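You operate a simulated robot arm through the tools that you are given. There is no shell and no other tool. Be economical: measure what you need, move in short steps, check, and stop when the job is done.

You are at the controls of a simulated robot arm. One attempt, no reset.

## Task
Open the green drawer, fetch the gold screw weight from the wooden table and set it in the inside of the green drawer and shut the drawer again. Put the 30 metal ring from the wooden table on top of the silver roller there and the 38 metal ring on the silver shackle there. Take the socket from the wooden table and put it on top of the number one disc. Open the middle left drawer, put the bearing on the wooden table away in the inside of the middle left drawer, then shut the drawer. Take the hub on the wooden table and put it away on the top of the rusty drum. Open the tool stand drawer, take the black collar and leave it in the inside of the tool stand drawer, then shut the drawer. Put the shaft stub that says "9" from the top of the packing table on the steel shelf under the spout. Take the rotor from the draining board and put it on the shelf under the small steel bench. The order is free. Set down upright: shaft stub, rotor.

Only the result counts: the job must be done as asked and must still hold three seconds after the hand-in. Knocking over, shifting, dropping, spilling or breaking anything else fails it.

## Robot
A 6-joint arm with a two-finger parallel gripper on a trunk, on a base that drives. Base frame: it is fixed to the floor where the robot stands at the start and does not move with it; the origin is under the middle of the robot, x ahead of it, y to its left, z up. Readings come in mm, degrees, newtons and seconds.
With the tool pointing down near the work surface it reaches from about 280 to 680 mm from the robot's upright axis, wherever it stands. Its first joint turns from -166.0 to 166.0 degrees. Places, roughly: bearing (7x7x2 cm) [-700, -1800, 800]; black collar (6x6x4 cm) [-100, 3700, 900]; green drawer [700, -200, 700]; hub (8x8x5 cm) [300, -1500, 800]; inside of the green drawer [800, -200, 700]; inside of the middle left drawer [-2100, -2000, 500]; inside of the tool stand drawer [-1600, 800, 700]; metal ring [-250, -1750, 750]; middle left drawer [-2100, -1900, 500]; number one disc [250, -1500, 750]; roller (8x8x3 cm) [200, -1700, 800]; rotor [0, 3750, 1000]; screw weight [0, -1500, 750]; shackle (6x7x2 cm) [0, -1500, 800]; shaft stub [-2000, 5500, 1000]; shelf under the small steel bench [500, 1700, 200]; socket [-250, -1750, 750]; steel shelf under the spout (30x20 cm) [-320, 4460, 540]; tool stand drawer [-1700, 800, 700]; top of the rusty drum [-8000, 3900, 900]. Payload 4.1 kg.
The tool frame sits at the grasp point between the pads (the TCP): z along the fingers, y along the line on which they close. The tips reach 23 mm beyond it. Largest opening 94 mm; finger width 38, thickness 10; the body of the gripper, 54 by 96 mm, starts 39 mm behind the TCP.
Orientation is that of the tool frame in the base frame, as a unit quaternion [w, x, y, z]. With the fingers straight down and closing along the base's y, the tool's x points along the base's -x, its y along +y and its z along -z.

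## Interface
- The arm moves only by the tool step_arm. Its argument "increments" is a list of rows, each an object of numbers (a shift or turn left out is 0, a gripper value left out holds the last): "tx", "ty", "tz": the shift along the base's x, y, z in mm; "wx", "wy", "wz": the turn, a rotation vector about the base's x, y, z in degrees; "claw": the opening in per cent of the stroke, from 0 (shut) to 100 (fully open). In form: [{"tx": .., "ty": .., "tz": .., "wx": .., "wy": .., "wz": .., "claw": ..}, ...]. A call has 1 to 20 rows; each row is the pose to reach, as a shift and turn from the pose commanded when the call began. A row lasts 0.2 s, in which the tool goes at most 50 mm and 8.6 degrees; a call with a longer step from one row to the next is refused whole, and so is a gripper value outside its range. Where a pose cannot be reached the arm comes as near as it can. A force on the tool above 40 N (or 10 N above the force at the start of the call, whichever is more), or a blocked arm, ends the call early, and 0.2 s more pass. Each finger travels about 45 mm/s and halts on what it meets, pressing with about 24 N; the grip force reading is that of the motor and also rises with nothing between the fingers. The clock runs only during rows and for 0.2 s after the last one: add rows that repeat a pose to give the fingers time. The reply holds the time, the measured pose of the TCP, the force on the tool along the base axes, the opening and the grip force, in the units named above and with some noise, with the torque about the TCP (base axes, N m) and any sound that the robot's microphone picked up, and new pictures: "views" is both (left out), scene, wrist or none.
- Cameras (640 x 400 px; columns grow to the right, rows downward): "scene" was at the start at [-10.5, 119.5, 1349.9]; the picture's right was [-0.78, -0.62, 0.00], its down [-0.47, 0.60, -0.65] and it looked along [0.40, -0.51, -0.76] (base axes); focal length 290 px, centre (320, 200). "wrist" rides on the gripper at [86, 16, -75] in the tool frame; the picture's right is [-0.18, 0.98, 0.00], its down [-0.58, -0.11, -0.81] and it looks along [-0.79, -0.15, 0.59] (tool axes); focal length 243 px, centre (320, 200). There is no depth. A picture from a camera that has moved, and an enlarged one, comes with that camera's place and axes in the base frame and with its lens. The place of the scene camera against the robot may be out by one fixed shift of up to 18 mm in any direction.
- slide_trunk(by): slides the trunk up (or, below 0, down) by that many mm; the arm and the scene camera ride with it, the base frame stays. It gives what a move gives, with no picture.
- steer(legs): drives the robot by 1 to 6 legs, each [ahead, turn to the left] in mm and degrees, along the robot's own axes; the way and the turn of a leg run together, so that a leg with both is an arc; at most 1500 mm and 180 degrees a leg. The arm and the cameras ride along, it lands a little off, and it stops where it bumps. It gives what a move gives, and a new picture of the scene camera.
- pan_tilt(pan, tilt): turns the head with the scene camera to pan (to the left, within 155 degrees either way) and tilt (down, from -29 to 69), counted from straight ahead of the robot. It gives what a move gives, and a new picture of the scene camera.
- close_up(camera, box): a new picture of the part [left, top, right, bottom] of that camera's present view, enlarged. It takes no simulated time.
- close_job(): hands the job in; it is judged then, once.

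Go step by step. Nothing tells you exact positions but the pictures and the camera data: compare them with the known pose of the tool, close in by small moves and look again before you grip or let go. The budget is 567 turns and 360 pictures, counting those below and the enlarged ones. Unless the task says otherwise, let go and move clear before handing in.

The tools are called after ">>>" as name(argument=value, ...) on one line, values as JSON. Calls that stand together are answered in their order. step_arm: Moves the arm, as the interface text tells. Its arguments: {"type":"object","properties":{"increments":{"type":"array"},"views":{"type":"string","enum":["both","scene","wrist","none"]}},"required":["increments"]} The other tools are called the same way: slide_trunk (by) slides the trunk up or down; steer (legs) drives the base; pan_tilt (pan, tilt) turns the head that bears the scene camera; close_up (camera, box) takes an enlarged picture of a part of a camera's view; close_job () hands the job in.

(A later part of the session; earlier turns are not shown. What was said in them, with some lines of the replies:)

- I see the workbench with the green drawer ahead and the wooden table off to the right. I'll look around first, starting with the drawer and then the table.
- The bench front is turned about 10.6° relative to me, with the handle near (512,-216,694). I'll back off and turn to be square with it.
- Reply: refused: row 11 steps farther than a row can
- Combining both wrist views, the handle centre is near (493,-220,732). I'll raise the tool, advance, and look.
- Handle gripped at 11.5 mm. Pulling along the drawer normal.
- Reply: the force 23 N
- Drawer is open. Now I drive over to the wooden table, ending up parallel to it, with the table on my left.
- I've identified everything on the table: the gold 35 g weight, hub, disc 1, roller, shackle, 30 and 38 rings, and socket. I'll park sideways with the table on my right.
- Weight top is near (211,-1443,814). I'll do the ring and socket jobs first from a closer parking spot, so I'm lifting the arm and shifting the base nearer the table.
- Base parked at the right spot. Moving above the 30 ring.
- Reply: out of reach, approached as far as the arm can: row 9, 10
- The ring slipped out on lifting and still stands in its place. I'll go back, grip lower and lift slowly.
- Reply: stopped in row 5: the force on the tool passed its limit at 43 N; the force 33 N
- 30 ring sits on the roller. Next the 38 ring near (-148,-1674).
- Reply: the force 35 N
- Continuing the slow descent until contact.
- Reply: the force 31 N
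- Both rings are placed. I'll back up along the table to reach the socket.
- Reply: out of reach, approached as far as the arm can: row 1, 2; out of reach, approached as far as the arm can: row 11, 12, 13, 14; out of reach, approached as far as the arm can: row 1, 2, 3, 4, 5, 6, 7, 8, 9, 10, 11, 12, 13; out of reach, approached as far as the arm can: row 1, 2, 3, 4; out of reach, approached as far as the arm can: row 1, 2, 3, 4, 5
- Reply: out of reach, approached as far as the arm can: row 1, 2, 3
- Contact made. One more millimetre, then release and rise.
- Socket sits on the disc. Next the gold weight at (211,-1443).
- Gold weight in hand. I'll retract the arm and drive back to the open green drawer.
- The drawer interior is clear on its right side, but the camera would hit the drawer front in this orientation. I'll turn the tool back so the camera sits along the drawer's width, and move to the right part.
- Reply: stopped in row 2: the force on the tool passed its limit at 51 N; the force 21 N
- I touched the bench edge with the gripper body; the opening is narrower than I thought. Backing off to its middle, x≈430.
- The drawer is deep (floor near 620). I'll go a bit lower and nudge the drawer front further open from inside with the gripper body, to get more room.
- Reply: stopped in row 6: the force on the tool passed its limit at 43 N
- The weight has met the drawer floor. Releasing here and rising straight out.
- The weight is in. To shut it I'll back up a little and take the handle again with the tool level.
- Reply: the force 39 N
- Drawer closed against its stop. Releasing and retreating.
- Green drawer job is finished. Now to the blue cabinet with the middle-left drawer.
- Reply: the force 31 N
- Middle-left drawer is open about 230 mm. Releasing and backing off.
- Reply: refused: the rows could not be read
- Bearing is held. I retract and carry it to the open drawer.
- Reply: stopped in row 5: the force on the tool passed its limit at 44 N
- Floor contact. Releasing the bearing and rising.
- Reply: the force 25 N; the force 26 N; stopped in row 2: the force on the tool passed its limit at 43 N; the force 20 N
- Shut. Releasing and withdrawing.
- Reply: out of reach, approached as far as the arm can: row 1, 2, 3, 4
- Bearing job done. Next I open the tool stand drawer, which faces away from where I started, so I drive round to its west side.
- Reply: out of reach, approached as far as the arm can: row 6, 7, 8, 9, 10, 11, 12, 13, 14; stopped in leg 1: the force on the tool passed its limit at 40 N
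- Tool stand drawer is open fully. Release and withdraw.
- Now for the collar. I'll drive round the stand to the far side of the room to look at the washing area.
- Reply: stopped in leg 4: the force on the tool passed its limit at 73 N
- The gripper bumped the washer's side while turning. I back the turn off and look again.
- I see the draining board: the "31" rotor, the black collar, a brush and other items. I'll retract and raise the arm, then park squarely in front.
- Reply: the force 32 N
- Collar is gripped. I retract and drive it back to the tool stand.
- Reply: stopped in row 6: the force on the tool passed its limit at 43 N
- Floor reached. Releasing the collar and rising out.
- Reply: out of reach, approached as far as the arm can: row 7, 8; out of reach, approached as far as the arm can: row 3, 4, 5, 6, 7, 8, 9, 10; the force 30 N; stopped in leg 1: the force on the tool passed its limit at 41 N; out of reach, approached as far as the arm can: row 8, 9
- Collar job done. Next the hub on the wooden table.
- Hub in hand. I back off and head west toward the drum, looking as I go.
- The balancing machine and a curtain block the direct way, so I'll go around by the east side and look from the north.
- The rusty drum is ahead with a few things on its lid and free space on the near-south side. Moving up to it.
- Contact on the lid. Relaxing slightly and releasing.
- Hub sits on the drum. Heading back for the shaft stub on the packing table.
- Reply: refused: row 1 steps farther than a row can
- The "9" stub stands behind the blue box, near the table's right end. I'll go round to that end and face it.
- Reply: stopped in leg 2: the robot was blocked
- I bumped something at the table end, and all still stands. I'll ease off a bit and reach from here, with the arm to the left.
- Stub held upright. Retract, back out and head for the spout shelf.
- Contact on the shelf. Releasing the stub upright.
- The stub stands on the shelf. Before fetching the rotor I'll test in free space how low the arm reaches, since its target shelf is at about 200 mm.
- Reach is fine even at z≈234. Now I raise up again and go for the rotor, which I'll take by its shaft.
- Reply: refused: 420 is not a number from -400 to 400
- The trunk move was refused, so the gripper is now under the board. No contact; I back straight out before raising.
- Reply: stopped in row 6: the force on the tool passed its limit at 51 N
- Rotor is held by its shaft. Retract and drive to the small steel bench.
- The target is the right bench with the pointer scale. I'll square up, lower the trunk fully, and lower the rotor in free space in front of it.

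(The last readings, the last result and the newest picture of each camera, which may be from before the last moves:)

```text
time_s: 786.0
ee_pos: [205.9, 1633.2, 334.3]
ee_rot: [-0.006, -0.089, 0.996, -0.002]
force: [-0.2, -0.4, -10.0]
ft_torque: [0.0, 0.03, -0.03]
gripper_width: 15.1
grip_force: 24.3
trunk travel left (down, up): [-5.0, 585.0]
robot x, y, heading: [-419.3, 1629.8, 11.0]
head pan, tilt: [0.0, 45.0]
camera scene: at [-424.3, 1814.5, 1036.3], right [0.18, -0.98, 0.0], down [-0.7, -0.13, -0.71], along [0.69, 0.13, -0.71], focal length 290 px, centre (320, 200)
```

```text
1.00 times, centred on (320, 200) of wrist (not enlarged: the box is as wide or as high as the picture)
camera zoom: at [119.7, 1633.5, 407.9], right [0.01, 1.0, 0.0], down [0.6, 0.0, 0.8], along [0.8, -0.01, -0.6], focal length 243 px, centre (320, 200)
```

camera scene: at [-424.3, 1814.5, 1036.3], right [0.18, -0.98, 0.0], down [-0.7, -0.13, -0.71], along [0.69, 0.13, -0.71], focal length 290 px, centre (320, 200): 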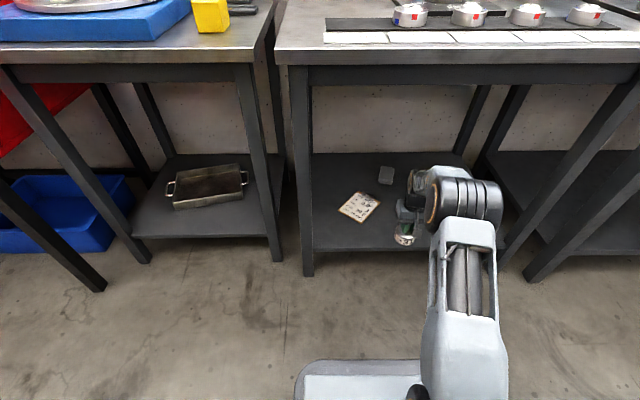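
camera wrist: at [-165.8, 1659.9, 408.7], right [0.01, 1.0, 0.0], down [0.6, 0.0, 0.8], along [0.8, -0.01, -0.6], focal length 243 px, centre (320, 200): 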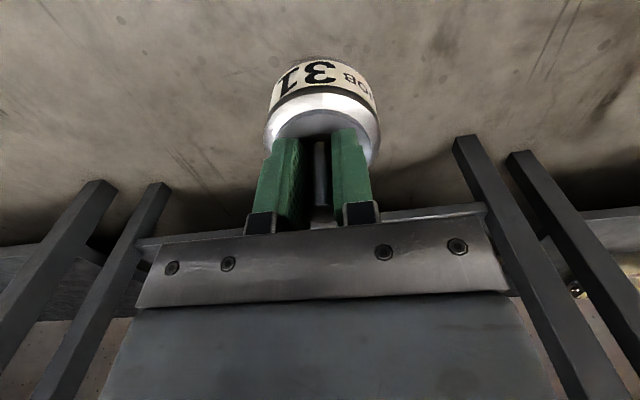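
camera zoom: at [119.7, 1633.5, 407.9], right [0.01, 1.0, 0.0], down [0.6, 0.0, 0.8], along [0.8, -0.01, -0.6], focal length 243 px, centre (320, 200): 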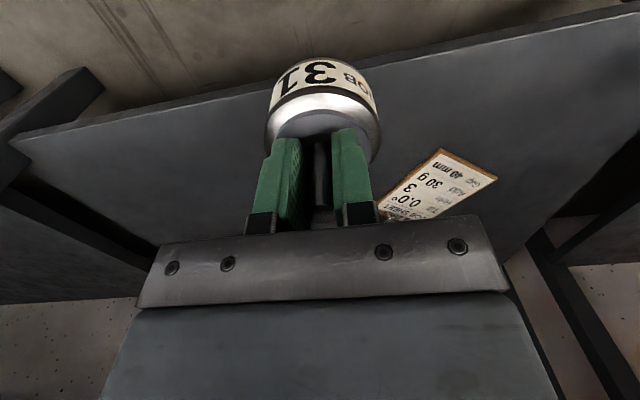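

>>> steer(legs=[[125, 0]])

>>> close_up(camera="wrist", box=[0, 0, 640, 400])

```text
time_s: 787.2
ee_pos: [329.3, 1656.0, 332.9]
ee_rot: [-0.006, -0.088, 0.996, -0.001]
force: [-0.4, 0.7, -9.1]
ft_torque: [0.0, 0.04, -0.01]
gripper_width: 15.2
grip_force: 23.9
trunk travel left (down, up): [-5.0, 585.0]
robot x, y, heading: [-294.9, 1655.7, 10.6]
head pan, tilt: [0.0, 45.0]
camera scene: at [-301.0, 1837.4, 1036.3], right [0.18, -0.98, 0.0], down [-0.7, -0.13, -0.71], along [0.69, 0.13, -0.71], focal length 290 px, centre (320, 200)
```

scene: 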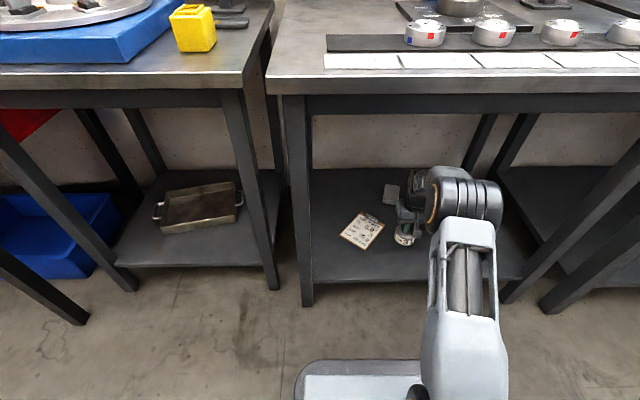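

```text
1.00 times, centred on (320, 200) of wrist (not enlarged: the box is as wide or as high as the picture)
camera zoom: at [242.8, 1656.4, 407.8], right [0.01, 1.0, 0.0], down [0.6, 0.0, 0.8], along [0.8, -0.01, -0.6], focal length 243 px, centre (320, 200)
```

zoom: 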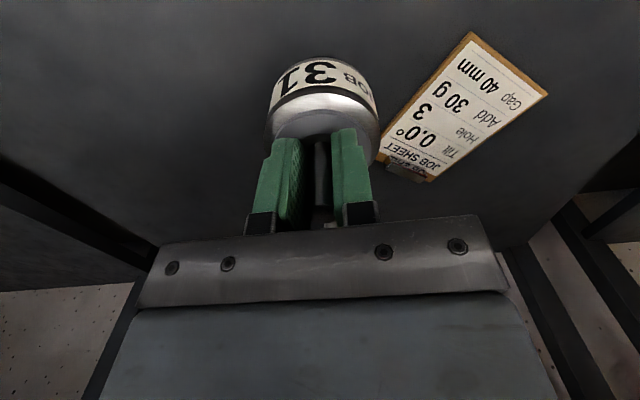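

>>> step_arm(increments=[{"ty": -8, "tz": -10}, {"ty": -8, "tz": -22}, {"ty": -8, "tz": -34}, {"ty": -8, "tz": -42}, {"ty": -8, "tz": -48}], views="wrist")

```text
time_s: 788.4
ee_pos: [330.4, 1648.0, 284.9]
ee_rot: [-0.006, -0.089, 0.996, -0.001]
force: [-0.8, 0.1, -9.9]
ft_torque: [-0.02, 0.04, -0.02]
gripper_width: 15.5
grip_force: 23.6
trunk travel left (down, up): [-5.0, 585.0]
robot x, y, heading: [-294.5, 1657.8, 10.5]
head pan, tilt: [0.0, 45.0]
camera wrist: at [242.9, 1648.0, 359.9], right [0.01, 1.0, 0.0], down [0.6, 0.0, 0.8], along [0.8, -0.01, -0.6], focal length 243 px, centre (320, 200)
```

wrist: 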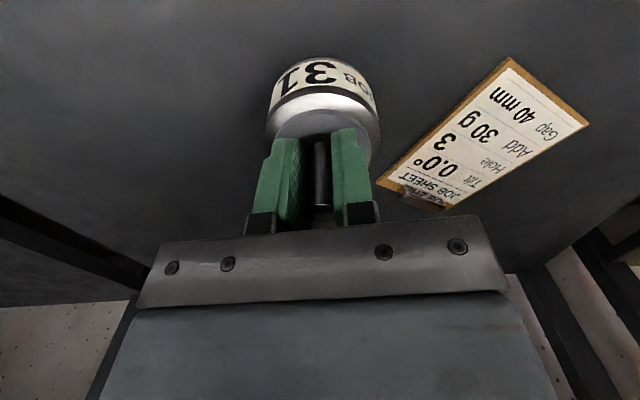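

>>> step_arm(increments=[{"tz": -3}, {"tz": -6}, {"tz": -9}, {"tz": -12}, {"tz": -15}], views="wrist")

```text
time_s: 789.6
ee_pos: [329.4, 1648.6, 271.4]
ee_rot: [-0.006, -0.089, 0.996, -0.002]
force: [-0.5, 0.1, -9.4]
ft_torque: [0.01, 0.03, -0.01]
gripper_width: 15.6
grip_force: 23.9
trunk travel left (down, up): [-5.0, 585.0]
robot x, y, heading: [-290.5, 1654.6, 10.6]
head pan, tilt: [0.0, 45.0]
camera wrist: at [242.9, 1648.7, 344.9], right [0.01, 1.0, 0.0], down [0.6, 0.0, 0.8], along [0.8, -0.01, -0.6], focal length 243 px, centre (320, 200)
```

wrist: 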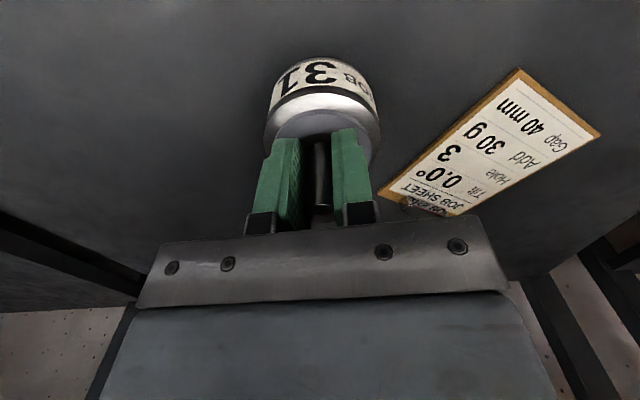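

>>> step_arm(increments=[{"tz": -2}, {"tz": -4}, {"tz": -6}, {"tz": -8}, {"tz": -10}, {"tz": -12}], views="none")

>>> step_arm(increments=[{"tz": -2}, {"tz": -4}, {"tz": -6}, {"tz": -8}], views="wrist")

```text
time_s: 791.0
ee_pos: [329.4, 1647.6, 259.2]
ee_rot: [-0.007, -0.089, 0.996, -0.001]
force: [-0.6, -0.8, -9.1]
ft_torque: [0.01, 0.06, -0.01]
gripper_width: 15.3
grip_force: 24.0
trunk travel left (down, up): [-5.0, 585.0]
robot x, y, heading: [-290.8, 1655.2, 10.6]
head pan, tilt: [0.0, 45.0]
```

```text
time_s: 792.0
ee_pos: [330.2, 1648.2, 252.4]
ee_rot: [-0.004, -0.089, 0.996, -0.001]
force: [-4.7, 0.1, 2.7]
ft_torque: [0.3, 0.07, 0.13]
gripper_width: 15.1
grip_force: 24.3
trunk travel left (down, up): [-5.0, 585.0]
robot x, y, heading: [-294.0, 1656.1, 10.7]
head pan, tilt: [0.0, 45.0]
camera wrist: at [243.1, 1648.3, 326.4], right [0.01, 1.0, 0.0], down [0.6, 0.0, 0.8], along [0.8, -0.01, -0.6], focal length 243 px, centre (320, 200)
```

wrist: 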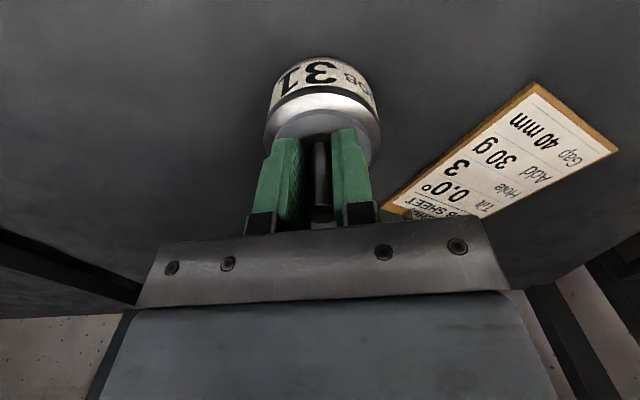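

Rotor stands on the shelf. Releasing, rising clear of its shaft, and backing out.

>>> step_arm(increments=[{"tz": 0, "claw": 15}, {"claw": 30}, {"claw": 50}, {"claw": 50}, {"tz": 10}, {"tz": 30}, {"tz": 55}, {"tz": 80}, {"tz": 80}], views="wrist")

```text
time_s: 794.0
ee_pos: [329.2, 1649.7, 331.3]
ee_rot: [-0.006, -0.089, 0.996, -0.002]
force: [0.3, -0.3, -0.1]
ft_torque: [0.02, 0.01, 0.02]
gripper_width: 47.0
grip_force: 0.1
trunk travel left (down, up): [-5.0, 585.0]
robot x, y, heading: [-293.3, 1656.9, 10.5]
head pan, tilt: [0.0, 45.0]
camera wrist: at [242.6, 1649.3, 405.3], right [0.01, 1.0, 0.0], down [0.6, 0.0, 0.8], along [0.8, -0.01, -0.6], focal length 243 px, centre (320, 200)
```

wrist: 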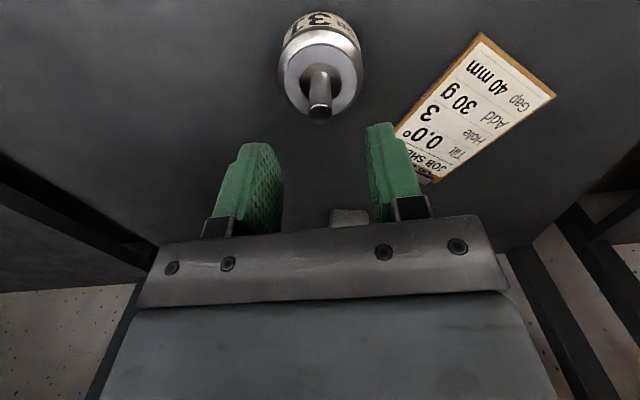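

>>> steer(legs=[[-450, 0]])

>>> close_up(camera="scene", box=[290, 90, 560, 260])

```text
time_s: 796.7
ee_pos: [-108.2, 1564.5, 331.3]
ee_rot: [-0.005, -0.085, 0.996, -0.001]
force: [-0.5, -0.5, 0.0]
ft_torque: [-0.01, 0.0, 0.0]
gripper_width: 46.7
grip_force: 0.1
trunk travel left (down, up): [-5.0, 585.0]
robot x, y, heading: [-731.5, 1577.2, 10.1]
head pan, tilt: [0.0, 45.0]
camera scene: at [-739.8, 1757.0, 1036.3], right [0.18, -0.98, 0.0], down [-0.7, -0.13, -0.71], along [0.7, 0.13, -0.71], focal length 290 px, centre (320, 200)
```

scene: 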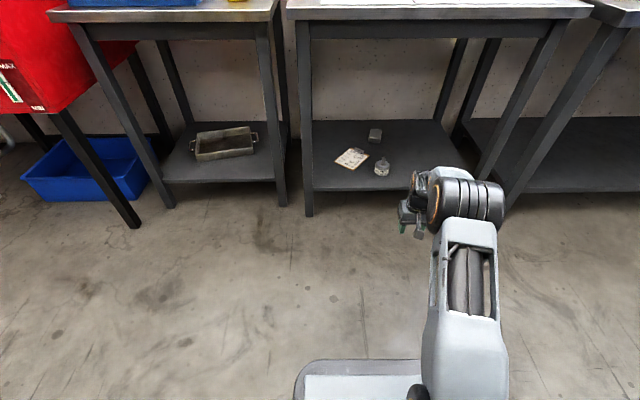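

```text
2.35 times, centred on (425, 175) of scene
camera zoom: at [-739.8, 1757.0, 1036.3], right [0.18, -0.98, 0.0], down [-0.7, -0.13, -0.71], along [0.7, 0.13, -0.71], focal length 683 px, centre (73, 259)
```

zoom: 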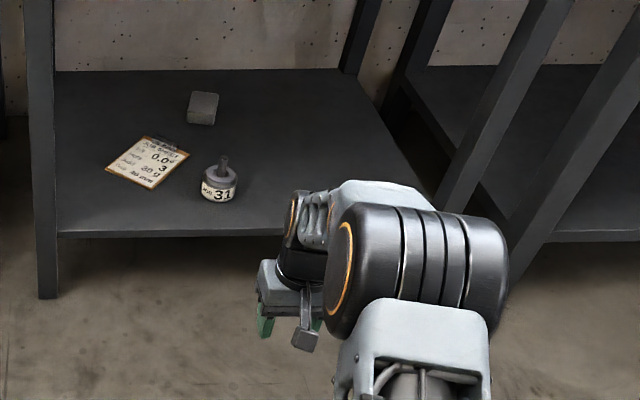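

The rotor stands upright on the bench shelf, every item has been placed and the three drawers are shut. The gripper is clear, so I hand in.

>>> close_job()

```text
The job is handed in.
```

I did every task on the list and handed the job in, but I bumped the surroundings three times and don't know the verdict. All three drawers are shut, and the stub and rotor were set down upright. The three bumps:

- **Steel bench edge:** the gripper body touched it while I was placing the gold weight.
- **Red washer:** the gripper knocked its side at about 73 N while I was turning.
- **Packing table end:** the base was blocked there while I was turning to reach the stub.

I saw nothing shifted or knocked over after any of them.
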